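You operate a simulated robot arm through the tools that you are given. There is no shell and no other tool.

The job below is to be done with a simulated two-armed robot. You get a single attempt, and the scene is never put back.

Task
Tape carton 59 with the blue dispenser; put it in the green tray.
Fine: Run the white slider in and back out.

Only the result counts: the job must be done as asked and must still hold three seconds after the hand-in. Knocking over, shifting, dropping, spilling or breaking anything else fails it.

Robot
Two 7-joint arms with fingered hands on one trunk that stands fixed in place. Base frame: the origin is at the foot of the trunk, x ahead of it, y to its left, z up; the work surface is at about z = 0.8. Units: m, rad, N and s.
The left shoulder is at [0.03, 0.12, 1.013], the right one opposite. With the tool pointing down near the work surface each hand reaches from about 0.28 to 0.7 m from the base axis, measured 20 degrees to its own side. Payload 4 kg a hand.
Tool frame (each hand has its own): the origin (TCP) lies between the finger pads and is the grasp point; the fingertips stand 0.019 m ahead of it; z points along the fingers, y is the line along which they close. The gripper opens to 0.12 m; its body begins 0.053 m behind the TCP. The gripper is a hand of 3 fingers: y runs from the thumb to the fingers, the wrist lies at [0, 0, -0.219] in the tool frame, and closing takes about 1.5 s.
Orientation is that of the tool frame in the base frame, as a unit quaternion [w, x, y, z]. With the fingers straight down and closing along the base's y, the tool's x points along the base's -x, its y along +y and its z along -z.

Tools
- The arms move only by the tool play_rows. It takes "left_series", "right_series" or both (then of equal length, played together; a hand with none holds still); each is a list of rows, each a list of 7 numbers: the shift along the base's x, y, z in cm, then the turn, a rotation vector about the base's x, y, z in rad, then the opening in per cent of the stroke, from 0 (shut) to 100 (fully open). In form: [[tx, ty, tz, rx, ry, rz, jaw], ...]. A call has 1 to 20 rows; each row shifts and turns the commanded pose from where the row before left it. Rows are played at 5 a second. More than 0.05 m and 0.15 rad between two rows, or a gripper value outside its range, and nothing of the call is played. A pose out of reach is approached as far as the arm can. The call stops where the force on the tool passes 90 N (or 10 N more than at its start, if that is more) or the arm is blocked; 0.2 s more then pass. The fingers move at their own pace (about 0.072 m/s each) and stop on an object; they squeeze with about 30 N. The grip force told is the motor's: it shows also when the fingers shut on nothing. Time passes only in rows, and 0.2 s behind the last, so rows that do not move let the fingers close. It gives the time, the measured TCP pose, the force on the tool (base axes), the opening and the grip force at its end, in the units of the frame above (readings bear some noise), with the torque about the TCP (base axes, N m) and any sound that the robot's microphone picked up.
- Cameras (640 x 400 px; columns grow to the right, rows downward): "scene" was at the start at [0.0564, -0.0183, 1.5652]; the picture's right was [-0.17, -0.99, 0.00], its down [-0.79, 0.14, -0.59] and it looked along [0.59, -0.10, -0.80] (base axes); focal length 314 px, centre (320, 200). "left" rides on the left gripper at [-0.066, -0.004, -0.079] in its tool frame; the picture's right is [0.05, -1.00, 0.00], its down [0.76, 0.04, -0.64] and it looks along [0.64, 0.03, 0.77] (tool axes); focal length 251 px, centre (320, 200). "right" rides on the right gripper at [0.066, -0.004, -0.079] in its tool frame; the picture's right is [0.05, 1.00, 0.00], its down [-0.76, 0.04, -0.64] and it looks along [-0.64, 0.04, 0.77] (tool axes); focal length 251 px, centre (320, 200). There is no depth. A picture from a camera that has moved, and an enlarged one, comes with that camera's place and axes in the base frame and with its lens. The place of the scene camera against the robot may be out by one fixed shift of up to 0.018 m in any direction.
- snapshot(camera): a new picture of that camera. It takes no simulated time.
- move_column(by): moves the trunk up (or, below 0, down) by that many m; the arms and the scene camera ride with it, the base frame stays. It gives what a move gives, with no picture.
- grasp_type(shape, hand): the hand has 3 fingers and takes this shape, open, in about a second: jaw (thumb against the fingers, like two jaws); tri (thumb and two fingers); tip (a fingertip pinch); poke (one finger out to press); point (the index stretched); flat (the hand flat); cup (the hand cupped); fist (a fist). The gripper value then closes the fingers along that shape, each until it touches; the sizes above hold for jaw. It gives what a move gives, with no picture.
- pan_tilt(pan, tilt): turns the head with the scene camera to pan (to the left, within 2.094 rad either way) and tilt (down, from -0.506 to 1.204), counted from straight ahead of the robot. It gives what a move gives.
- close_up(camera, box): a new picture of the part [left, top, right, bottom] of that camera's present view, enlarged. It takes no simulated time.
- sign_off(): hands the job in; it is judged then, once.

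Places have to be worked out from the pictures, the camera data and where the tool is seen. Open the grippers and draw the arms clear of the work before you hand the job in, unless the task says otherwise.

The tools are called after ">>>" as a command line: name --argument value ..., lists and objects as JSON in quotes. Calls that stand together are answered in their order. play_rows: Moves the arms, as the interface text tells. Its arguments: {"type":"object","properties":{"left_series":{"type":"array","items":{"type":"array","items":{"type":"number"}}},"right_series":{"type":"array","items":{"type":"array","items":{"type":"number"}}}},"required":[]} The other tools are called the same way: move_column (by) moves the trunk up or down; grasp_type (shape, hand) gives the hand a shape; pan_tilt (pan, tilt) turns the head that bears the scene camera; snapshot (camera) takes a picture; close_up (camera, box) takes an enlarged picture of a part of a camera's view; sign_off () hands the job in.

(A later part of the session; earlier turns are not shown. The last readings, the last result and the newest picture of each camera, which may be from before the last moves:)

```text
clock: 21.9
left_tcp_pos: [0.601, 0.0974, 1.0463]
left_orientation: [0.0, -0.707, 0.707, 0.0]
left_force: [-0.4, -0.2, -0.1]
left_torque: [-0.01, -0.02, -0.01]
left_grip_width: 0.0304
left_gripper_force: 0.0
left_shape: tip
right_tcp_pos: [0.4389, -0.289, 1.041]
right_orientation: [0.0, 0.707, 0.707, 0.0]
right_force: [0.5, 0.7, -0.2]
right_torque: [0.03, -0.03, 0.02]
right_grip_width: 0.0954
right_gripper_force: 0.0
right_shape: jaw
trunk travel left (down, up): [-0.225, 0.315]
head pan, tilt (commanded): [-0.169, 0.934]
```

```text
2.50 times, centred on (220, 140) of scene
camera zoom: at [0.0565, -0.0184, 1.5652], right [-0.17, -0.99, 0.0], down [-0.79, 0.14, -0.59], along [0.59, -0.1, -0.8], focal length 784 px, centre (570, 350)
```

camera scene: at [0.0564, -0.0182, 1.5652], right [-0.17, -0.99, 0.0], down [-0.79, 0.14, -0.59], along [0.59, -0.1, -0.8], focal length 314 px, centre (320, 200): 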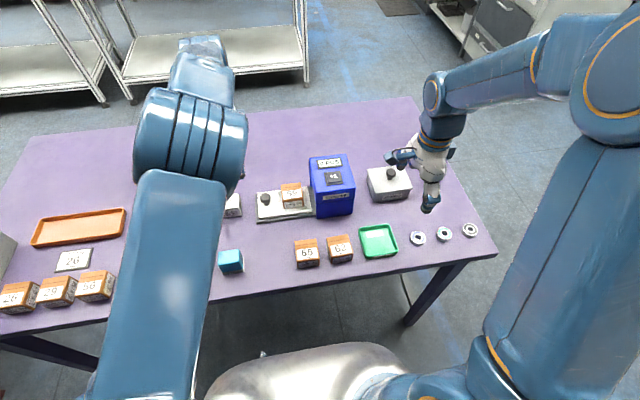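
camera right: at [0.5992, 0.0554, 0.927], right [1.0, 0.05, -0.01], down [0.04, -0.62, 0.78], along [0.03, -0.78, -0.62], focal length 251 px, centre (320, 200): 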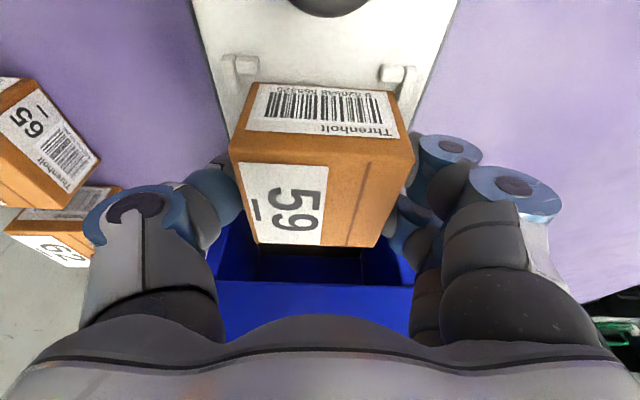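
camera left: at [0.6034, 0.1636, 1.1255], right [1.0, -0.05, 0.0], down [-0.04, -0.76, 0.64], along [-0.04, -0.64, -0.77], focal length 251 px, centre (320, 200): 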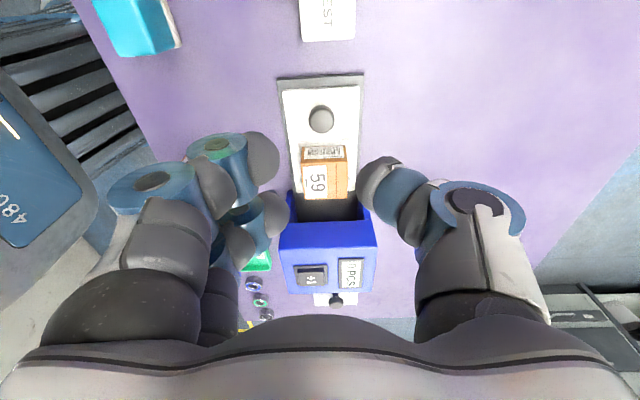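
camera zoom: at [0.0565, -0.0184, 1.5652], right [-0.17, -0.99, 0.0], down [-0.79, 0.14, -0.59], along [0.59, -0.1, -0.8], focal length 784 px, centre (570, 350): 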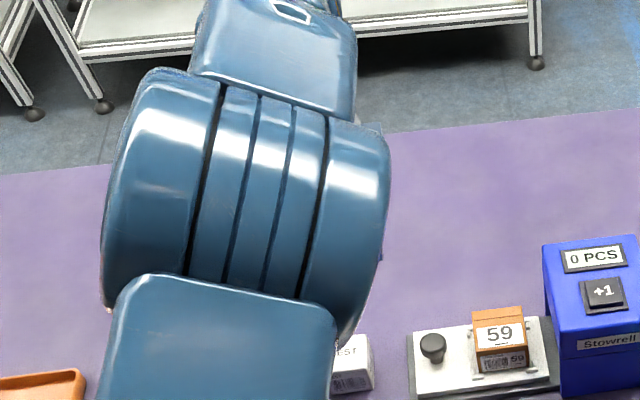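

In this shape the thumb meets two spread fingers at about 30 mm. I'll enlarge the right hand in the scene view to measure the body behind the fingers, which decides how far to lean near the blue box.

>>> close_up --camera "scene" --box '[370, 100, 490, 220]'

>>> close_up --camera "left" --box '[80, 100, 560, 400]'

```text
3.33 times, centred on (430, 160) of scene
camera zoom: at [0.0565, -0.0184, 1.5652], right [-0.17, -0.99, 0.0], down [-0.79, 0.14, -0.59], along [0.59, -0.1, -0.8], focal length 1046 px, centre (-47, 333)
```

zoom: 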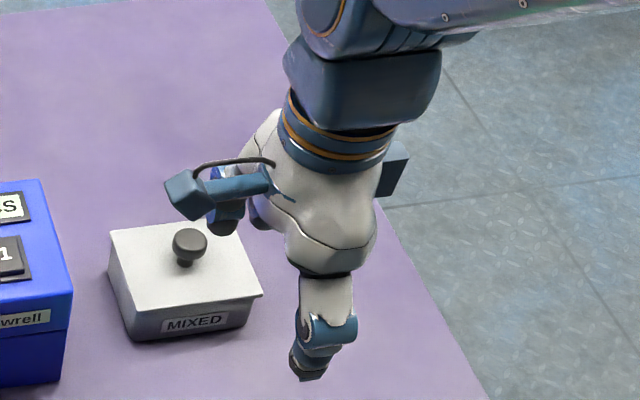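

```text
1.33 times, centred on (320, 250) of left
camera zoom: at [0.6034, 0.1636, 1.1255], right [1.0, -0.05, 0.0], down [-0.04, -0.76, 0.64], along [-0.04, -0.64, -0.77], focal length 335 px, centre (320, 133)
```

zoom: 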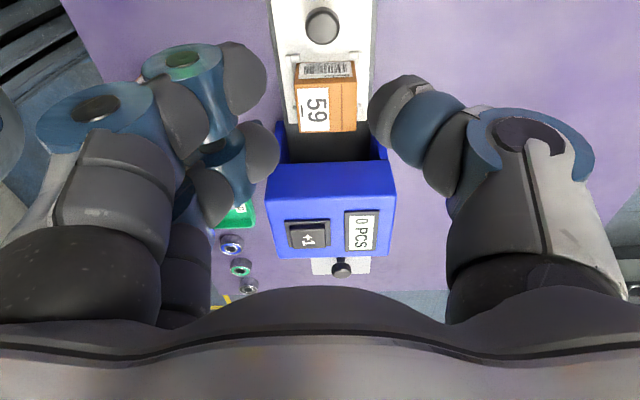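

The hand's rear block sits about 64–120 mm above the TCP, so a lean of 0.45 rad takes it above the box top (0.924) at the inner end of the travel. I'll set the left hand back to jaw, lean it and bring it over the knob at safe height.

>>> grasp_type --shape "jaw" --hand "left"

>>> play_rows --left_series '[[0, 0, 0, -0.15, 0, 0, 60], [0, 0, 0, -0.15, 0, 0, 60], [0, 0, 0, -0.15, 0, 0, 60], [0, -1, -2, 0, 0, 0, 60], [0, -1, -2, 0, 0, 0, 60], [0, -1, -2.5, 0, 0, 0, 60], [0, -1, -2.5, 0, 0, 0, 60], [0, 0, 0, 0, 0, 0, 60]]'

>>> snapshot --camera "left"

>>> snapshot --camera "scene"

```text
clock: 22.8
left_tcp_pos: [0.5997, 0.0978, 1.0454]
left_orientation: [-0.001, 0.707, -0.707, 0.001]
left_force: [0.3, -0.3, 0.8]
left_torque: [-0.01, -0.02, 0.0]
left_grip_width: 0.1202
left_gripper_force: 0.0
left_shape: jaw
right_tcp_pos: [0.4397, -0.2875, 1.0408]
right_orientation: [0.0, 0.707, 0.707, 0.001]
right_force: [1.1, 0.0, -0.3]
right_torque: [-0.01, 0.0, -0.03]
right_grip_width: 0.0959
right_gripper_force: 0.2
right_shape: jaw
trunk travel left (down, up): [-0.225, 0.315]
head pan, tilt (commanded): [-0.169, 0.934]
```

```text
clock: 24.6
left_tcp_pos: [0.5995, 0.0582, 0.9578]
left_orientation: [-0.158, -0.689, 0.689, -0.158]
left_force: [0.2, -0.2, 0.2]
left_torque: [0.0, 0.02, -0.03]
left_grip_width: 0.0725
left_gripper_force: 0.1
left_shape: jaw
right_tcp_pos: [0.4395, -0.288, 1.0399]
right_orientation: [0.0, 0.707, 0.707, 0.0]
right_force: [-0.2, 0.1, -0.6]
right_torque: [0.0, 0.01, 0.02]
right_grip_width: 0.0957
right_gripper_force: 0.0
right_shape: jaw
trunk travel left (down, up): [-0.225, 0.315]
head pan, tilt (commanded): [-0.169, 0.934]
```

```text
taken
camera left: at [0.6026, 0.1522, 1.0003], right [1.0, -0.05, 0.02], down [-0.04, -0.41, 0.91], along [-0.03, -0.91, -0.41], focal length 251 px, centre (320, 200)
```

left: 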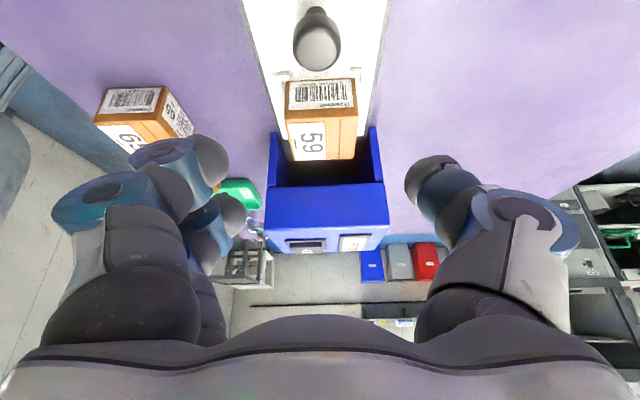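

```text
taken
camera scene: at [0.0561, -0.0184, 1.5653], right [-0.17, -0.99, 0.0], down [-0.79, 0.14, -0.59], along [0.59, -0.1, -0.8], focal length 314 px, centre (320, 200)
```

scene: 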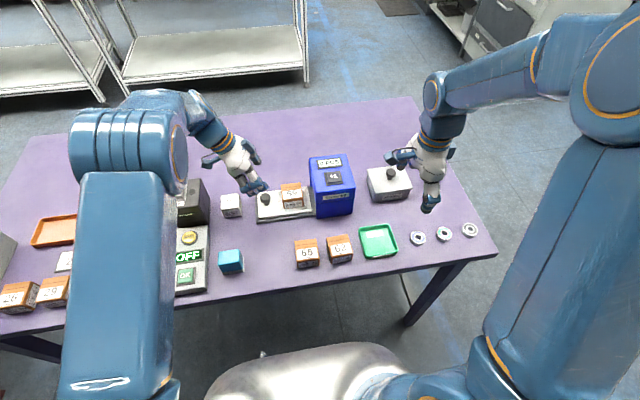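

The knob triangulates to about (0.600, 0.051) again and the left hand leans correctly above it. I'll descend in two stages.

>>> play_rows --left_series '[[0.1, 0, -2, 0, 0, 0, 60], [0, 0, -2, 0, 0, 0, 60], [0, -0.1, -2, 0, 0, 0, 60], [0, 0, -1.5, 0, 0, 0, 60], [0, 0, 0, 0, 0, 0, 60]]'

>>> snapshot --camera "left"

>>> close_up --camera "scene" --box '[190, 130, 370, 240]'

```text
clock: 25.8
left_tcp_pos: [0.6008, 0.0575, 0.8819]
left_orientation: [-0.159, -0.689, 0.689, -0.158]
left_force: [0.0, -0.4, 0.0]
left_torque: [0.02, -0.02, -0.01]
left_grip_width: 0.0726
left_gripper_force: 0.0
left_shape: jaw
right_tcp_pos: [0.4382, -0.2888, 1.0405]
right_orientation: [0.0, 0.707, 0.707, -0.001]
right_force: [0.1, 0.3, -0.2]
right_torque: [0.02, 0.05, 0.01]
right_grip_width: 0.0959
right_gripper_force: 0.0
right_shape: jaw
trunk travel left (down, up): [-0.225, 0.315]
head pan, tilt (commanded): [-0.169, 0.934]
```

```text
taken
camera left: at [0.6036, 0.1513, 0.9244], right [1.0, -0.05, 0.02], down [-0.04, -0.41, 0.91], along [-0.04, -0.91, -0.41], focal length 251 px, centre (320, 200)
```

left: 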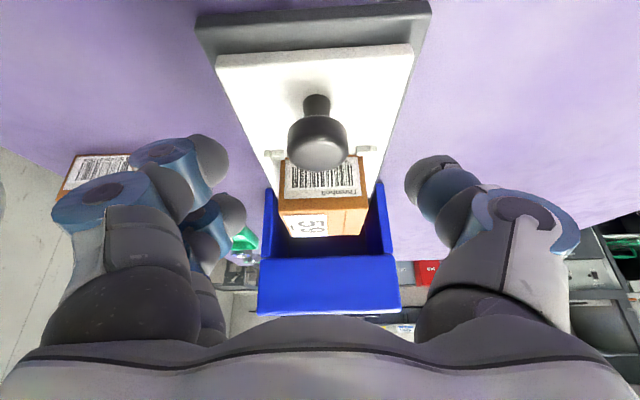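

```text
3.56 times, centred on (280, 185) of scene
camera zoom: at [0.0564, -0.0183, 1.5653], right [-0.17, -0.99, 0.0], down [-0.79, 0.14, -0.59], along [0.59, -0.1, -0.8], focal length 1116 px, centre (462, 253)
```

zoom: 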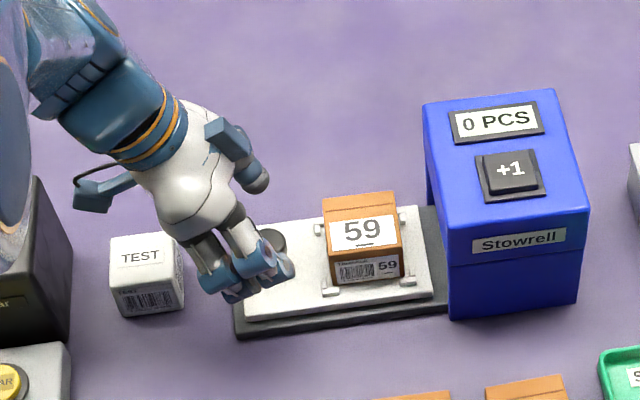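

The view is clear: the knob lies between the open fingers and the wrist camera clears the TEST box. I'll descend the last 2.5 cm.

>>> play_rows --left_series '[[0, 0, -1, 0, 0, 0, 60], [0, 0, -0.8, 0, 0, 0, 60], [0, 0, -0.6, 0, 0, 0, 60], [0, 0, 0, 0, 0, 0, 60]]'

>>> snapshot --camera "left"

>>> close_up --camera "scene" --box '[190, 130, 370, 240]'

```text
clock: 26.8
left_tcp_pos: [0.6009, 0.0569, 0.8566]
left_orientation: [-0.158, -0.689, 0.69, -0.158]
left_force: [0.0, 0.0, 0.2]
left_torque: [0.02, 0.0, 0.0]
left_grip_width: 0.0725
left_gripper_force: 0.1
left_shape: jaw
right_tcp_pos: [0.4389, -0.2879, 1.0411]
right_orientation: [0.0, 0.707, 0.707, 0.0]
right_force: [-0.9, -0.2, -0.4]
right_torque: [-0.01, 0.01, 0.02]
right_grip_width: 0.0957
right_gripper_force: 0.1
right_shape: jaw
trunk travel left (down, up): [-0.225, 0.315]
head pan, tilt (commanded): [-0.169, 0.934]
```

```text
taken
camera left: at [0.6035, 0.1515, 0.8999], right [1.0, -0.05, 0.02], down [-0.04, -0.41, 0.91], along [-0.04, -0.91, -0.41], focal length 251 px, centre (320, 200)
```

left: 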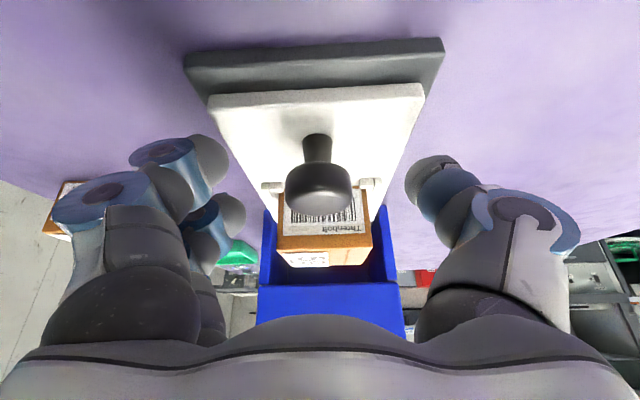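

```text
3.56 times, centred on (280, 185) of scene
camera zoom: at [0.0565, -0.0184, 1.5652], right [-0.17, -0.99, 0.0], down [-0.79, 0.14, -0.59], along [0.59, -0.1, -0.8], focal length 1116 px, centre (462, 253)
```

zoom: 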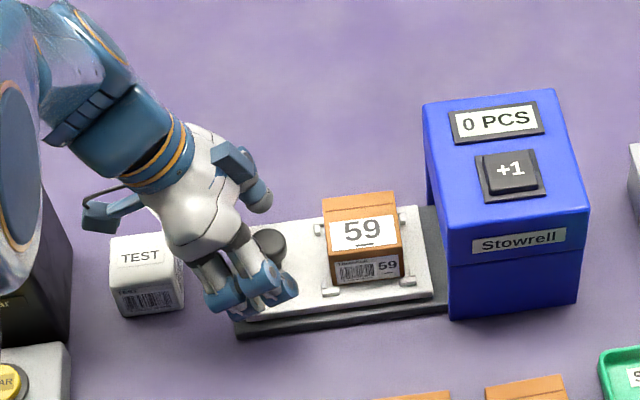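

The knob head is between the thumb and fingers and there is no contact force. I'll close on it.

>>> play_rows --left_series '[[0, 0, 0, 0, 0, 0, 40], [0, 0, 0, 0, 0, 0, 25], [0, 0, 0, 0, 0, 0, 10], [0, 0, 0, 0, 0, 0, 0], [0, 0, 0, 0, 0, 0, 0], [0, 0, 0, 0, 0, 0, 0]]'

>>> snapshot --camera "left"

>>> close_up --camera "scene" --box '[190, 130, 370, 240]'

```text
clock: 28.2
left_tcp_pos: [0.6033, 0.0583, 0.8574]
left_orientation: [0.157, 0.689, -0.689, 0.158]
left_force: [10.0, 0.7, -1.6]
left_torque: [-0.01, -0.13, -0.17]
left_grip_width: 0.0139
left_gripper_force: 29.7
left_shape: jaw
right_tcp_pos: [0.4392, -0.2871, 1.0406]
right_orientation: [0.0, 0.707, 0.707, -0.001]
right_force: [0.0, -0.2, 0.1]
right_torque: [0.01, -0.04, -0.01]
right_grip_width: 0.0955
right_gripper_force: 0.1
right_shape: jaw
trunk travel left (down, up): [-0.225, 0.315]
head pan, tilt (commanded): [-0.169, 0.934]
```

```text
taken
camera left: at [0.605, 0.1518, 0.8996], right [1.0, -0.05, 0.02], down [-0.04, -0.41, 0.91], along [-0.03, -0.91, -0.41], focal length 251 px, centre (320, 200)
```

left: 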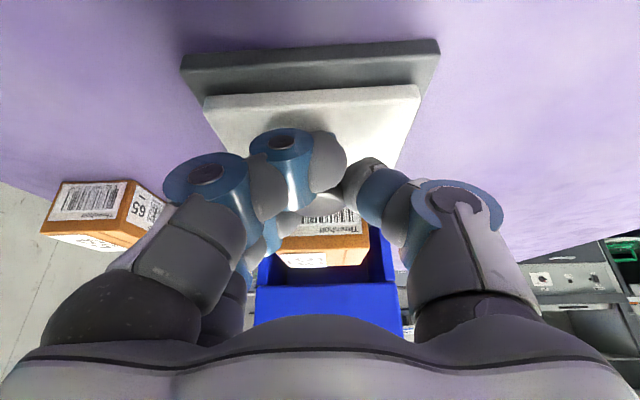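

```text
3.56 times, centred on (280, 185) of scene
camera zoom: at [0.0582, -0.0183, 1.5652], right [-0.17, -0.99, 0.0], down [-0.79, 0.14, -0.59], along [0.58, -0.1, -0.8], focal length 1116 px, centre (462, 253)
```

zoom: 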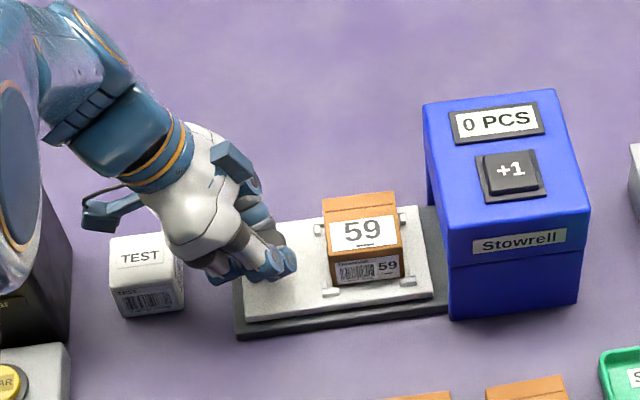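

The knob is held (29.7 N) with about 10 N side load in x. I'll ease the hand 2 mm in +x and start pushing the slider inward by 3 cm.

>>> play_rows --left_series '[[0.2, 0, 0, 0, 0, 0, 0], [0, -0.5, 0, 0, 0, 0, 0], [0, -0.7, 0, 0, 0, 0, 0], [0, -0.9, 0, 0, 0, 0, 0], [0, -0.9, 0, 0, 0, 0, 0], [0, 0, 0, 0, 0, 0, 0]]'

>>> close_up --camera "scene" --box '[190, 130, 370, 240]'

>>> snapshot --camera "left"

```text
clock: 29.6
left_tcp_pos: [0.6018, 0.027, 0.8571]
left_orientation: [-0.158, -0.689, 0.69, -0.156]
left_force: [3.1, -1.2, -1.8]
left_torque: [0.01, -0.05, -0.24]
left_grip_width: 0.0136
left_gripper_force: 29.8
left_shape: jaw
right_tcp_pos: [0.4395, -0.2889, 1.041]
right_orientation: [0.0, 0.707, 0.707, 0.0]
right_force: [-0.5, 0.0, 0.3]
right_torque: [-0.03, 0.02, 0.01]
right_grip_width: 0.0956
right_gripper_force: 0.1
right_shape: jaw
trunk travel left (down, up): [-0.225, 0.315]
head pan, tilt (commanded): [-0.169, 0.934]
```

```text
3.56 times, centred on (280, 185) of scene
camera zoom: at [0.0572, -0.0183, 1.5652], right [-0.17, -0.99, 0.0], down [-0.79, 0.14, -0.59], along [0.59, -0.1, -0.8], focal length 1116 px, centre (462, 253)
```

zoom: 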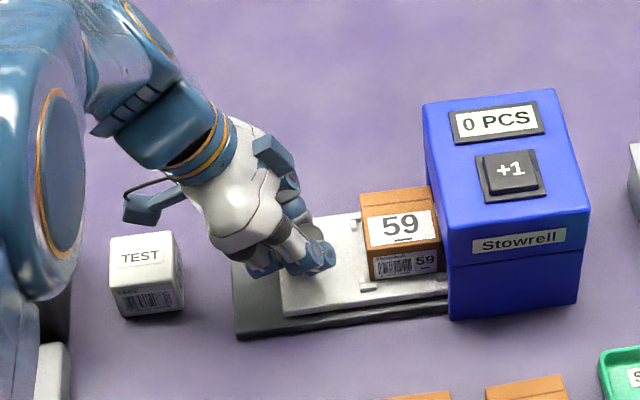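

```text
taken
camera left: at [0.6062, 0.1219, 0.8995], right [1.0, -0.05, 0.02], down [-0.04, -0.41, 0.91], along [-0.04, -0.91, -0.41], focal length 251 px, centre (320, 200)
```

left: 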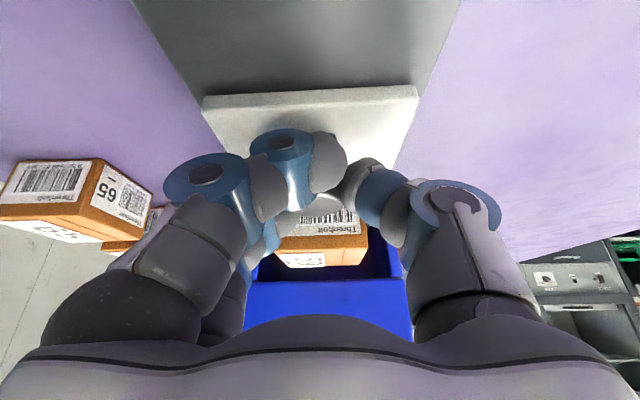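

The slider and carton move in smoothly with hardly any force. I'll continue another 4 cm.

>>> play_rows --left_series '[[0, -0.8, 0, 0, 0, 0, 0], [0, -0.8, 0, 0, 0, 0, 0], [0, -0.8, 0, 0, 0, 0, 0], [0, -0.8, 0, 0, 0, 0, 0], [0, -0.8, 0, 0, 0, 0, 0], [0, 0, 0, 0, 0, 0, 0]]'

>>> close_up --camera "scene" --box '[190, 130, 370, 240]'

>>> snapshot --camera "left"

```text
clock: 31.0
left_tcp_pos: [0.603, -0.0125, 0.8563]
left_orientation: [-0.158, -0.689, 0.689, -0.157]
left_force: [1.4, -0.4, -1.2]
left_torque: [0.02, -0.01, -0.3]
left_grip_width: 0.0135
left_gripper_force: 30.2
left_shape: jaw
right_tcp_pos: [0.4386, -0.2895, 1.0398]
right_orientation: [0.0, 0.708, 0.707, 0.0]
right_force: [0.0, 0.2, 0.0]
right_torque: [0.05, 0.04, 0.0]
right_grip_width: 0.0957
right_gripper_force: 0.1
right_shape: jaw
trunk travel left (down, up): [-0.225, 0.315]
head pan, tilt (commanded): [-0.169, 0.934]
```

```text
3.56 times, centred on (280, 185) of scene
camera zoom: at [0.0569, -0.0183, 1.5652], right [-0.17, -0.99, 0.0], down [-0.79, 0.14, -0.59], along [0.59, -0.1, -0.8], focal length 1116 px, centre (462, 253)
```

zoom: 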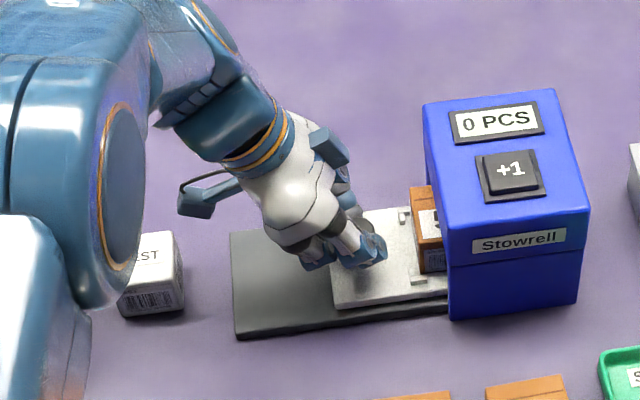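

```text
taken
camera left: at [0.6064, 0.0815, 0.8994], right [1.0, -0.05, 0.02], down [-0.04, -0.41, 0.91], along [-0.04, -0.91, -0.41], focal length 251 px, centre (320, 200)
```

left: 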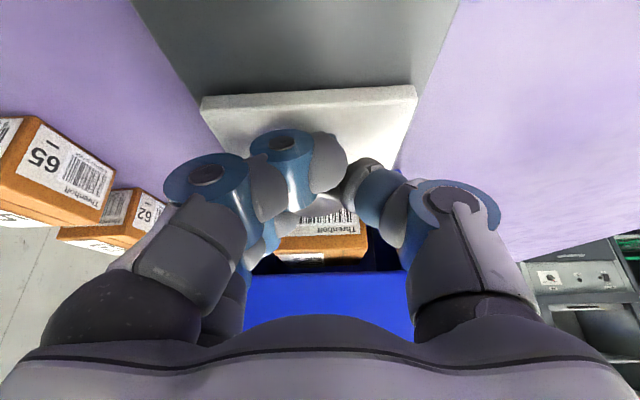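

The carton is entering the box cleanly and forces remain low. I'll continue 2.5 cm, more slowly.

>>> play_rows --left_series '[[0, -0.6, 0, 0, 0, 0, 0], [0, -0.6, 0, 0, 0, 0, 0], [0, -0.6, 0, 0, 0, 0, 0], [0, -0.6, 0, 0, 0, 0, 0], [0, 0, 0, 0, 0, 0, 0]]'

>>> close_up --camera "scene" --box '[190, 130, 370, 240]'

>>> snapshot --camera "left"

```text
clock: 32.2
left_tcp_pos: [0.6025, -0.0363, 0.8571]
left_orientation: [-0.158, -0.689, 0.69, -0.157]
left_force: [2.4, -0.2, -6.0]
left_torque: [0.01, -0.05, -0.22]
left_grip_width: 0.0136
left_gripper_force: 30.1
left_shape: jaw
right_tcp_pos: [0.4392, -0.2884, 1.0401]
right_orientation: [0.0, 0.707, 0.707, 0.0]
right_force: [-0.7, 0.7, -0.4]
right_torque: [-0.02, -0.02, -0.03]
right_grip_width: 0.0957
right_gripper_force: 0.0
right_shape: jaw
trunk travel left (down, up): [-0.225, 0.315]
head pan, tilt (commanded): [-0.169, 0.934]
```

```text
3.56 times, centred on (280, 185) of scene
camera zoom: at [0.0575, -0.0184, 1.5652], right [-0.17, -0.99, 0.0], down [-0.79, 0.14, -0.59], along [0.59, -0.1, -0.8], focal length 1116 px, centre (462, 253)
```

zoom: 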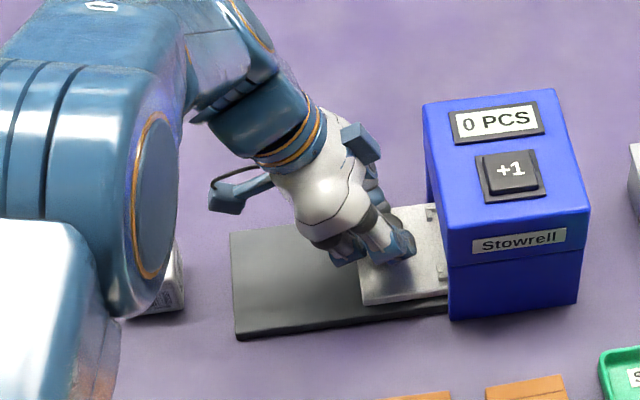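

```text
taken
camera left: at [0.6064, 0.0586, 0.8997], right [1.0, -0.05, 0.02], down [-0.04, -0.41, 0.91], along [-0.04, -0.91, -0.41], focal length 251 px, centre (320, 200)
```

left: 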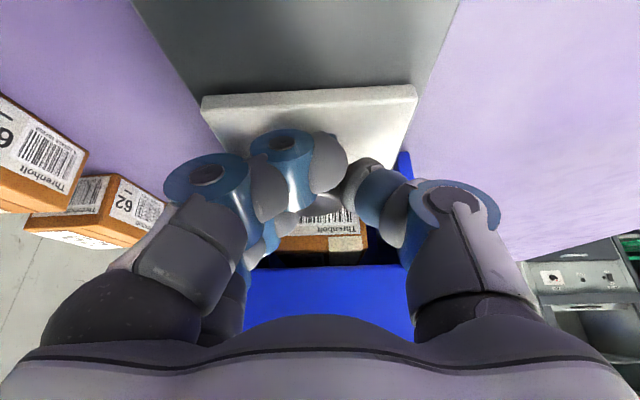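

The display still reads 0 PCS and the carton is fully inside. I'll continue in small steps, checking for the stop.

>>> play_rows --left_series '[[0, -0.4, 0, 0, 0, 0, 0], [0, -0.4, 0, 0, 0, 0, 0], [0, -0.4, 0, 0, 0, 0, 0], [0, 0, 0, 0, 0, 0, 0]]'

>>> close_up --camera "scene" --box '[190, 130, 370, 240]'

>>> snapshot --camera "left"

```text
clock: 33.2
left_tcp_pos: [0.6039, -0.0437, 0.8564]
left_orientation: [0.157, 0.69, -0.688, 0.158]
left_force: [3.7, 19.0, 0.6]
left_torque: [0.1, 0.0, -0.11]
left_grip_width: 0.0134
left_gripper_force: 30.5
left_shape: jaw
right_tcp_pos: [0.4387, -0.2864, 1.0409]
right_orientation: [0.0, 0.708, 0.707, 0.0]
right_force: [0.4, -0.2, -0.6]
right_torque: [0.01, -0.01, 0.03]
right_grip_width: 0.0956
right_gripper_force: 0.1
right_shape: jaw
trunk travel left (down, up): [-0.225, 0.315]
head pan, tilt (commanded): [-0.169, 0.934]
```

```text
3.56 times, centred on (280, 185) of scene
camera zoom: at [0.0569, -0.0156, 1.5653], right [-0.17, -0.99, 0.0], down [-0.79, 0.13, -0.59], along [0.59, -0.1, -0.8], focal length 1116 px, centre (462, 253)
```

zoom: 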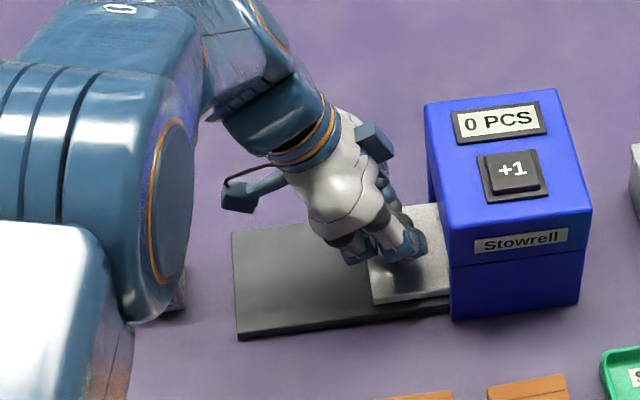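

```text
taken
camera left: at [0.6061, 0.0505, 0.8999], right [1.0, -0.05, 0.02], down [-0.04, -0.41, 0.91], along [-0.03, -0.91, -0.41], focal length 251 px, centre (320, 200)
```

left: 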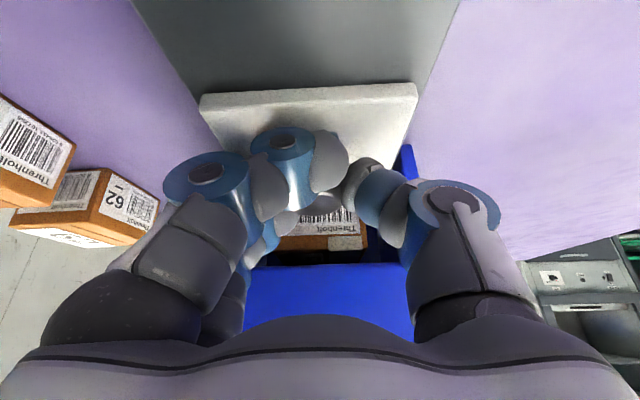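

A 19 N counter-force after about 0.10 m of travel suggests the inner stop. I'll press 3 mm more to make sure it is fully in, then look.

>>> play_rows --left_series '[[0, -0.3, 0, 0, 0, 0, 0], [0, 0, 0, 0, 0, 0, 0], [0, 0, 0, 0, 0, 0, 0]]'

>>> close_up --camera "scene" --box '[280, 140, 370, 230]'

```text
clock: 34.0
left_tcp_pos: [0.6042, -0.0457, 0.8548]
left_orientation: [0.155, 0.691, -0.688, 0.157]
left_force: [14.1, 27.3, -2.6]
left_torque: [0.2, -0.11, 0.1]
left_grip_width: 0.0135
left_gripper_force: 30.3
left_shape: jaw
right_tcp_pos: [0.4406, -0.2856, 1.0396]
right_orientation: [0.0, 0.707, 0.708, -0.002]
right_force: [0.7, -0.3, 0.5]
right_torque: [0.0, -0.01, -0.01]
right_grip_width: 0.0958
right_gripper_force: 0.0
right_shape: jaw
trunk travel left (down, up): [-0.225, 0.315]
head pan, tilt (commanded): [-0.169, 0.934]
```

```text
4.44 times, centred on (325, 185) of scene
camera zoom: at [0.0587, -0.0146, 1.5652], right [-0.17, -0.99, 0.0], down [-0.79, 0.13, -0.59], along [0.58, -0.1, -0.8], focal length 1394 px, centre (298, 267)
```

zoom: 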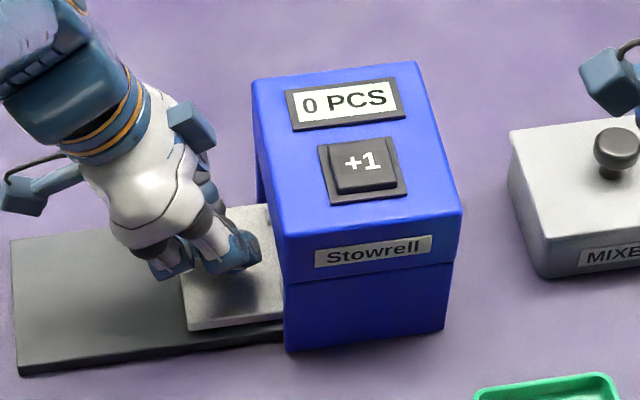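

The slider is fully in (27 N against the stop) and the display still shows 0 PCS. I'll pull the slider back out gently to the outer stop.

>>> play_rows --left_series '[[0, 0.5, 0, 0, 0, 0, 0], [0, 0.5, 0, 0, 0, 0, 0], [0, 0.8, 0, 0, 0, 0, 0], [0, 0.8, 0, 0, 0, 0, 0], [0, 0.8, 0, 0, 0, 0, 0], [0, 0.8, 0, 0, 0, 0, 0], [0, 0.8, 0, 0, 0, 0, 0], [0, 0.8, 0, 0, 0, 0, 0], [0, 0.8, 0, 0, 0, 0, 0], [0, 0.8, 0, 0, 0, 0, 0], [0, 0.8, 0, 0, 0, 0, 0], [0, 0.8, 0, 0, 0, 0, 0], [0, 0, 0, 0, 0, 0, 0]]'

>>> close_up --camera "scene" --box '[190, 130, 370, 240]'

>>> snapshot --camera "left"

```text
clock: 36.8
left_tcp_pos: [0.6042, 0.0394, 0.8566]
left_orientation: [-0.158, -0.689, 0.689, -0.157]
left_force: [11.9, 1.2, -3.6]
left_torque: [0.12, -0.18, 0.01]
left_grip_width: 0.0124
left_gripper_force: 30.3
left_shape: jaw
right_tcp_pos: [0.4397, -0.2884, 1.0393]
right_orientation: [-0.001, 0.708, 0.707, -0.001]
right_force: [0.6, -0.3, 0.2]
right_torque: [0.01, 0.01, 0.0]
right_grip_width: 0.0958
right_gripper_force: 0.0
right_shape: jaw
trunk travel left (down, up): [-0.225, 0.315]
head pan, tilt (commanded): [-0.169, 0.934]
```

```text
3.56 times, centred on (280, 185) of scene
camera zoom: at [0.0588, -0.0184, 1.5651], right [-0.17, -0.99, 0.0], down [-0.79, 0.14, -0.59], along [0.58, -0.1, -0.81], focal length 1116 px, centre (462, 253)
```

zoom: 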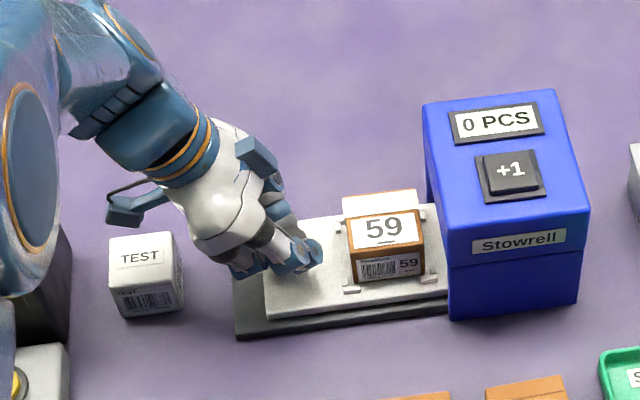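

```text
taken
camera left: at [0.607, 0.1338, 0.8993], right [1.0, -0.05, 0.02], down [-0.04, -0.41, 0.91], along [-0.04, -0.91, -0.41], focal length 251 px, centre (320, 200)
```

left: 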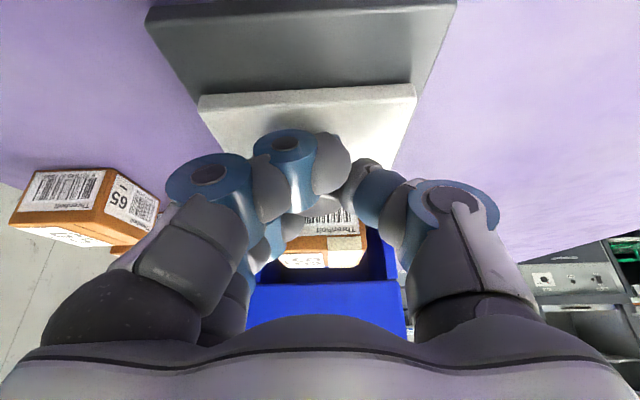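

A pale strip now seems to lie across the carton's top. I'll enlarge to verify the tape.

>>> close_up --camera "scene" --box '[265, 175, 335, 225]'

>>> close_up --camera "left" --box '[220, 120, 440, 300]'

```text
8.00 times, centred on (300, 200) of scene
camera zoom: at [0.0588, -0.0184, 1.5651], right [-0.17, -0.99, 0.0], down [-0.79, 0.14, -0.59], along [0.58, -0.1, -0.81], focal length 2510 px, centre (480, 200)
```

zoom: 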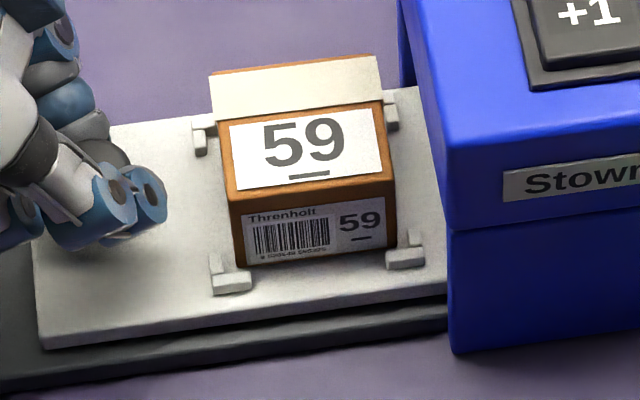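

```text
2.22 times, centred on (330, 210) of left
camera zoom: at [0.607, 0.1338, 0.8993], right [1.0, -0.05, 0.02], down [-0.04, -0.41, 0.91], along [-0.04, -0.91, -0.41], focal length 559 px, centre (298, 178)
```

zoom: 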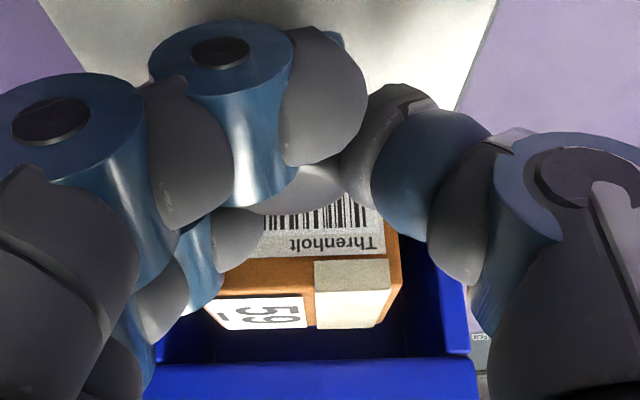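

A cream tape strip now covers the carton's seam, so the run worked and the +1 button isn't needed. I'll finish pulling the slider out to its original position.

>>> play_rows --left_series '[[0, 0.6, 0, 0, 0, 0, 0], [0, 0.6, 0, 0, 0, 0, 0], [0, 0.5, 0, 0, 0, 0, 0], [0, 0.2, 0, 0, 0, 0, 0], [0, 0.2, 0, 0, 0, 0, 0], [0, 0, 0, 0, 0, 0, 0]]'

>>> close_up --camera "scene" --box '[190, 130, 370, 240]'

```text
clock: 38.2
left_tcp_pos: [0.604, 0.057, 0.8561]
left_orientation: [-0.159, -0.689, 0.69, -0.157]
left_force: [12.7, -12.7, -9.2]
left_torque: [0.09, -0.2, -0.08]
left_grip_width: 0.0122
left_gripper_force: 29.8
left_shape: jaw
right_tcp_pos: [0.4413, -0.2898, 1.04]
right_orientation: [-0.001, 0.707, 0.707, 0.0]
right_force: [0.0, 1.0, -0.4]
right_torque: [0.01, 0.01, 0.0]
right_grip_width: 0.0956
right_gripper_force: 0.0
right_shape: jaw
trunk travel left (down, up): [-0.225, 0.315]
head pan, tilt (commanded): [-0.169, 0.934]
```

```text
3.56 times, centred on (280, 185) of scene
camera zoom: at [0.0593, -0.02, 1.5651], right [-0.17, -0.99, 0.0], down [-0.79, 0.14, -0.59], along [0.58, -0.1, -0.81], focal length 1116 px, centre (462, 253)
```

zoom: 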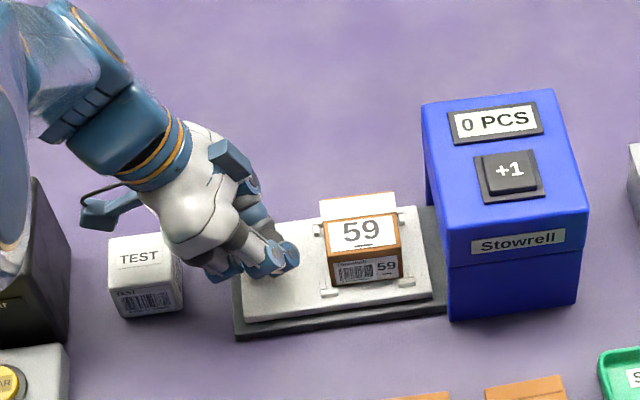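

The -12.7 N in y shows the slider is at its outer stop and everything sits as at the start. I'll relieve the load slightly, open the fingers and check that the slider stays out.

>>> play_rows --left_series '[[0.1, -0.15, 0, 0, 0, 0, 0], [0, 0, 0, 0, 0, 0, 20], [0, 0, 0, 0, 0, 0, 40], [0, 0, 0, 0, 0, 0, 60], [0, 0, 0, 0, 0, 0, 60], [0, 0, 0, 0, 0, 0, 60]]'

>>> snapshot --camera "left"

>>> close_up --camera "scene" --box '[190, 130, 370, 240]'

```text
clock: 39.6
left_tcp_pos: [0.6037, 0.0589, 0.8568]
left_orientation: [0.158, 0.689, -0.689, 0.157]
left_force: [-0.1, 0.5, -0.1]
left_torque: [0.02, 0.02, -0.04]
left_grip_width: 0.0714
left_gripper_force: 0.2
left_shape: jaw
right_tcp_pos: [0.4389, -0.2879, 1.0415]
right_orientation: [0.0, 0.707, 0.707, 0.0]
right_force: [-0.7, 0.4, -0.1]
right_torque: [-0.02, 0.01, -0.03]
right_grip_width: 0.0956
right_gripper_force: 0.1
right_shape: jaw
trunk travel left (down, up): [-0.225, 0.315]
head pan, tilt (commanded): [-0.169, 0.934]
```

```text
taken
camera left: at [0.6066, 0.1525, 0.8997], right [1.0, -0.05, 0.02], down [-0.04, -0.41, 0.91], along [-0.04, -0.91, -0.41], focal length 251 px, centre (320, 200)
```

left: 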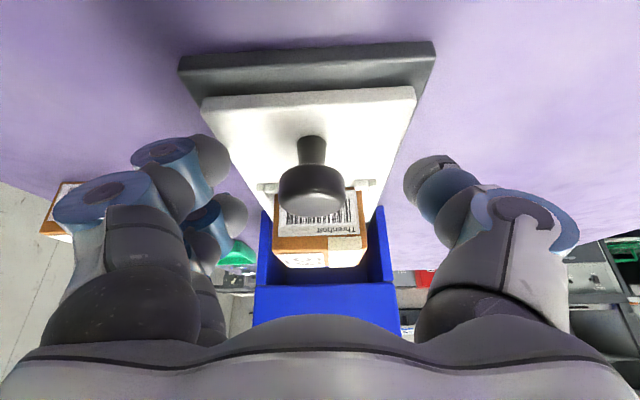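

```text
3.56 times, centred on (280, 185) of scene
camera zoom: at [0.0566, -0.0184, 1.5652], right [-0.17, -0.99, 0.0], down [-0.79, 0.14, -0.59], along [0.59, -0.1, -0.8], focal length 1116 px, centre (462, 253)
```

zoom: 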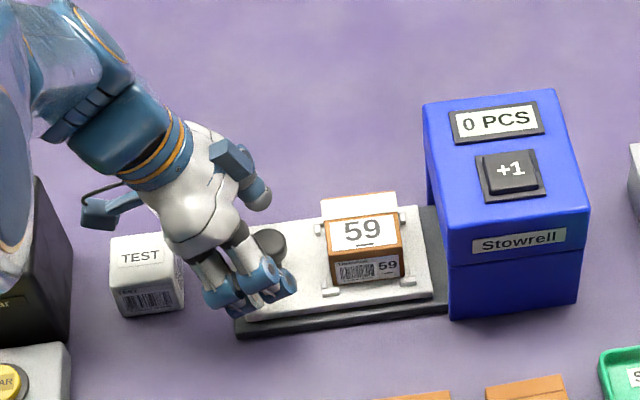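

The slider stays out and the knob is free. I'll raise the left hand straight up, straighten it and park it at the left.

>>> play_rows --left_series '[[0, 0, 1, 0, 0, 0, 60], [0, 0, 2, 0, 0, 0, 60], [0, 0, 3, 0, 0, 0, 60], [0, 0, 4, 0, 0, 0, 60], [0, 0, 4, 0, 0, 0, 60], [0, 1, 4, 0, 0, 0, 60], [0, 2, 2, 0.15, 0, 0, 60], [0, 2, 0, 0.15, 0, 0, 60], [-2, 2, 0, 0.15, 0, 0, 60], [-3, 3, 0, 0, 0, 0, 60], [-3, 3, 0, 0, 0, 0, 60], [-3, 4, 0, 0, 0, 0, 60], [-3, 4, 0, 0, 0, 0, 60], [-3, 4, 0, 0, 0, 0, 60], [0, 4, 0, 0, 0, 0, 60], [0, 3, 0, 0, 0, 0, 60], [0, 0, 0, 0, 0, 0, 60]]'

>>> snapshot --camera "scene"

>>> snapshot --camera "right"

```text
clock: 43.2
left_tcp_pos: [0.4344, 0.3771, 1.0582]
left_orientation: [0.0, -0.706, 0.708, 0.0]
left_force: [-0.7, -0.5, 0.0]
left_torque: [0.0, 0.01, 0.01]
left_grip_width: 0.0716
left_gripper_force: 0.0
left_shape: jaw
right_tcp_pos: [0.4377, -0.2897, 1.0401]
right_orientation: [0.0, 0.708, 0.706, 0.0]
right_force: [-0.5, -0.1, 0.6]
right_torque: [0.02, -0.01, -0.01]
right_grip_width: 0.0955
right_gripper_force: 0.1
right_shape: jaw
trunk travel left (down, up): [-0.225, 0.315]
head pan, tilt (commanded): [-0.169, 0.934]
```

```text
taken
camera scene: at [0.0564, -0.0188, 1.5652], right [-0.17, -0.99, 0.0], down [-0.79, 0.14, -0.59], along [0.59, -0.1, -0.8], focal length 314 px, centre (320, 200)
```

scene: 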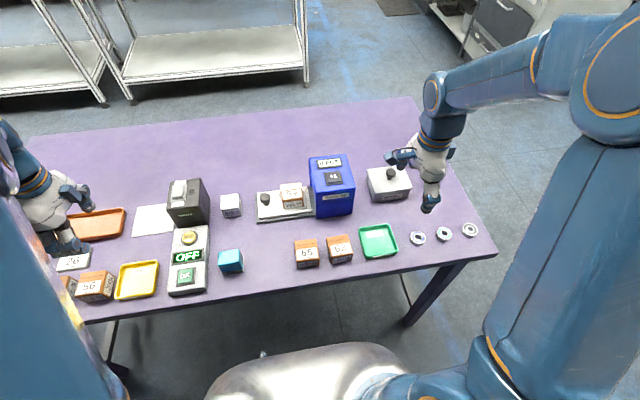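

```text
taken
camera right: at [0.436, -0.2228, 1.1188], right [1.0, 0.05, 0.0], down [0.04, -0.76, 0.64], along [0.03, -0.64, -0.77], focal length 251 px, centre (320, 200)
```

right: 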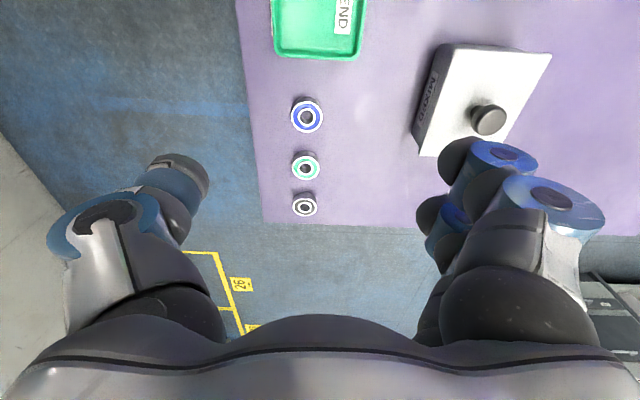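

Nothing else has moved. Now I'll bring the right hand back above the nest with the same lean and check alignment.

>>> play_rows --right_series '[[0, 3, 0, 0, 0, 0, 80], [0, 4, 0, 0, 0, 0, 80], [3, 4, 0, -0.05, 0, 0, 80], [3, 4, 0, -0.05, 0, 0, 80], [3, 4, 0, -0.05, 0, 0, 80], [3, 4, 0, -0.05, 0, 0, 80], [3, 3, 0, 0, 0, 0, 80], [1.2, 0.1, -2, 0, 0, 0, 80], [0, 0, -4, 0, 0, 0, 80], [0, 0, -3, 0, 0, 0, 80], [0, 0, 0, 0, 0, 0, 80]]'

>>> snapshot --camera "right"

>>> snapshot --camera "scene"

```text
clock: 45.6
left_tcp_pos: [0.4342, 0.378, 1.0592]
left_orientation: [0.0, -0.707, 0.707, 0.0]
left_force: [-0.8, -0.9, -0.2]
left_torque: [-0.03, 0.0, -0.01]
left_grip_width: 0.0717
left_gripper_force: 0.0
left_shape: jaw
right_tcp_pos: [0.6036, -0.0261, 0.9499]
right_orientation: [0.071, 0.704, 0.703, -0.072]
right_force: [-0.8, -0.3, -0.1]
right_torque: [0.03, 0.0, -0.03]
right_grip_width: 0.0954
right_gripper_force: 0.1
right_shape: jaw
trunk travel left (down, up): [-0.225, 0.315]
head pan, tilt (commanded): [-0.169, 0.934]
```

```text
taken
camera right: at [0.6006, 0.0534, 1.013], right [1.0, 0.05, -0.01], down [0.04, -0.62, 0.78], along [0.03, -0.78, -0.62], focal length 251 px, centre (320, 200)
```

right: 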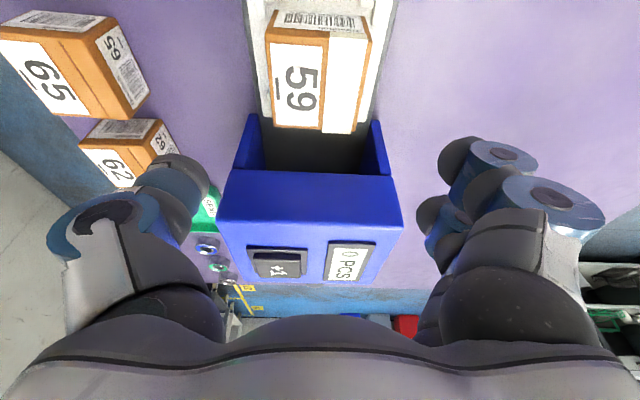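

```text
taken
camera scene: at [0.0563, -0.0181, 1.5653], right [-0.17, -0.99, 0.0], down [-0.79, 0.14, -0.59], along [0.59, -0.1, -0.8], focal length 314 px, centre (320, 200)
```

scene: 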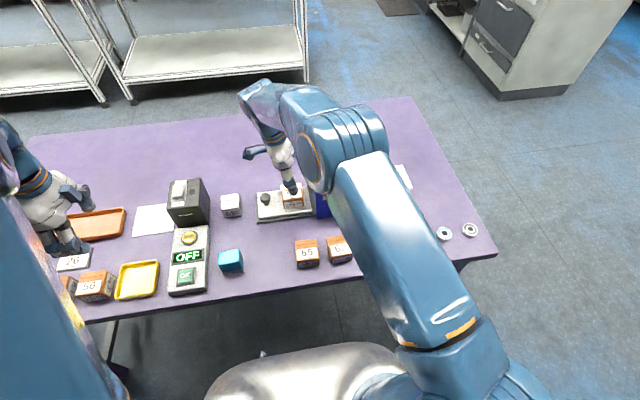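

Carton 59, with tape across its top, is centred at about (0.602, -0.0265). I'll shift 2 mm and descend to the same grasp height as at placement.

>>> play_rows --right_series '[[-0.2, 0, -2, 0, 0, 0, 80], [0, 0, -2, 0, 0, 0, 80], [0, 0, -2, 0, 0, 0, 80], [0, 0, -2, 0, 0, 0, 80], [0, 0, -1, 0, 0, 0, 80], [0, 0, 0, 0, 0, 0, 80]]'

>>> snapshot --camera "right"

```text
clock: 47.0
left_tcp_pos: [0.4342, 0.3784, 1.0577]
left_orientation: [0.0, 0.707, -0.707, 0.0]
left_force: [0.0, 0.4, 0.2]
left_torque: [-0.02, -0.01, 0.0]
left_grip_width: 0.0712
left_gripper_force: 0.1
left_shape: jaw
right_tcp_pos: [0.6015, -0.026, 0.8616]
right_orientation: [0.071, 0.704, 0.703, -0.071]
right_force: [0.1, 0.6, -0.7]
right_torque: [-0.03, 0.01, -0.01]
right_grip_width: 0.0958
right_gripper_force: 0.0
right_shape: jaw
trunk travel left (down, up): [-0.225, 0.315]
head pan, tilt (commanded): [-0.169, 0.934]
```

```text
taken
camera right: at [0.5986, 0.0544, 0.9241], right [1.0, 0.05, -0.01], down [0.04, -0.62, 0.78], along [0.03, -0.78, -0.62], focal length 251 px, centre (320, 200)
```

right: 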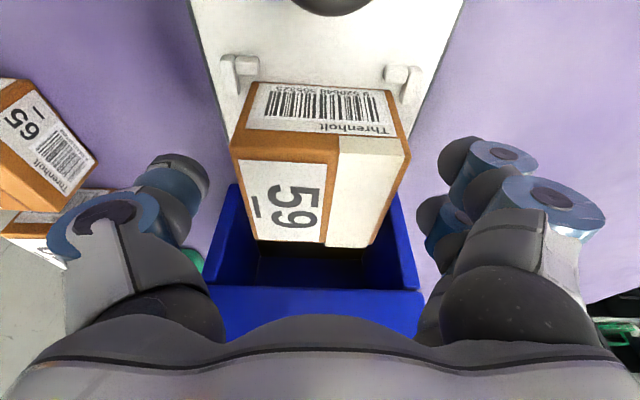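

The carton is well centred between the fingers. I'll go 4 mm lower and close.

>>> play_rows --right_series '[[0, 0, -0.4, 0, 0, 0, 80], [0, 0, 0, 0, 0, 0, 60], [0, 0, 0, 0, 0, 0, 45], [0, 0, 0, 0, 0, 0, 30], [0, 0, 0, 0, 0, 0, 0], [0, 0, 0, 0, 0, 0, 0], [0, 0, 0, 0, 0, 0, 0]]'

>>> snapshot --camera "right"

```text
clock: 48.6
left_tcp_pos: [0.4333, 0.3776, 1.0578]
left_orientation: [-0.001, -0.707, 0.707, 0.0]
left_force: [0.4, -0.8, -0.2]
left_torque: [0.01, 0.02, -0.01]
left_grip_width: 0.0713
left_gripper_force: 0.0
left_shape: jaw
right_tcp_pos: [0.6008, -0.0264, 0.8569]
right_orientation: [0.07, 0.703, 0.704, -0.071]
right_force: [-0.3, 0.8, 0.1]
right_torque: [0.0, 0.02, -0.02]
right_grip_width: 0.0512
right_gripper_force: 29.8
right_shape: jaw
trunk travel left (down, up): [-0.225, 0.315]
head pan, tilt (commanded): [-0.169, 0.934]
```

```text
taken
camera right: at [0.5981, 0.0542, 0.9205], right [1.0, 0.05, -0.01], down [0.04, -0.62, 0.78], along [0.03, -0.78, -0.62], focal length 251 px, centre (320, 200)
```

right: 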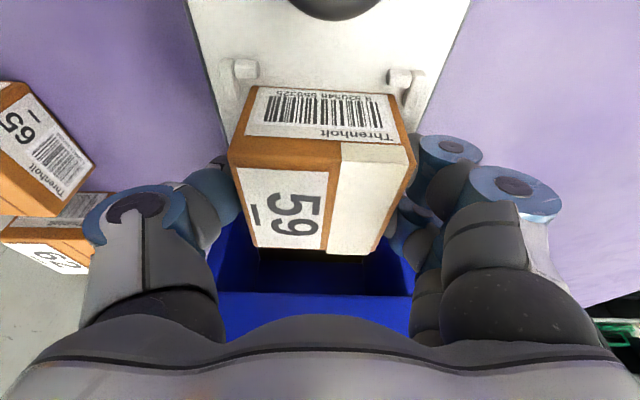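

The carton is gripped again, but the fingertips would come close to the tray's rim at this grasp height. I'll reopen, rise 8 mm and regrip nearer the top of the carton.

>>> play_rows --right_series '[[0, 0, 0, 0, 0, 0, 50], [0, 0, 0, 0, 0, 0, 65], [0, 0, 0, 0, 0, 0, 65], [0, 0, 0.4, 0, 0, 0, 65], [0, 0, 0.4, 0, 0, 0, 65], [0, 0, 0, 0, 0, 0, 50], [0, 0, 0, 0, 0, 0, 30], [0, 0, 0, 0, 0, 0, 0], [0, 0, 0, 0, 0, 0, 0], [0, 0, 0, 0, 0, 0, 0], [0, 0, 0, 0, 0, 0, 0]]'

>>> snapshot --camera "right"

```text
clock: 51.0
left_tcp_pos: [0.4341, 0.3778, 1.0594]
left_orientation: [0.0, -0.707, 0.707, 0.001]
left_force: [0.1, -0.4, -0.2]
left_torque: [0.0, 0.02, -0.03]
left_grip_width: 0.0715
left_gripper_force: 0.1
left_shape: jaw
right_tcp_pos: [0.5992, -0.0262, 0.8635]
right_orientation: [0.07, 0.704, 0.703, -0.071]
right_force: [-0.3, 0.2, 0.4]
right_torque: [-0.01, 0.0, -0.02]
right_grip_width: 0.0514
right_gripper_force: 29.6
right_shape: jaw
trunk travel left (down, up): [-0.225, 0.315]
head pan, tilt (commanded): [-0.169, 0.934]
```

```text
taken
camera right: at [0.5978, 0.054, 0.9278], right [1.0, 0.05, -0.01], down [0.04, -0.62, 0.78], along [0.03, -0.78, -0.62], focal length 251 px, centre (320, 200)
```

right: 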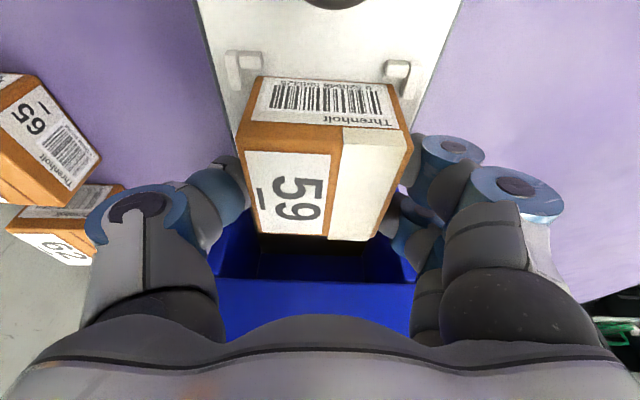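

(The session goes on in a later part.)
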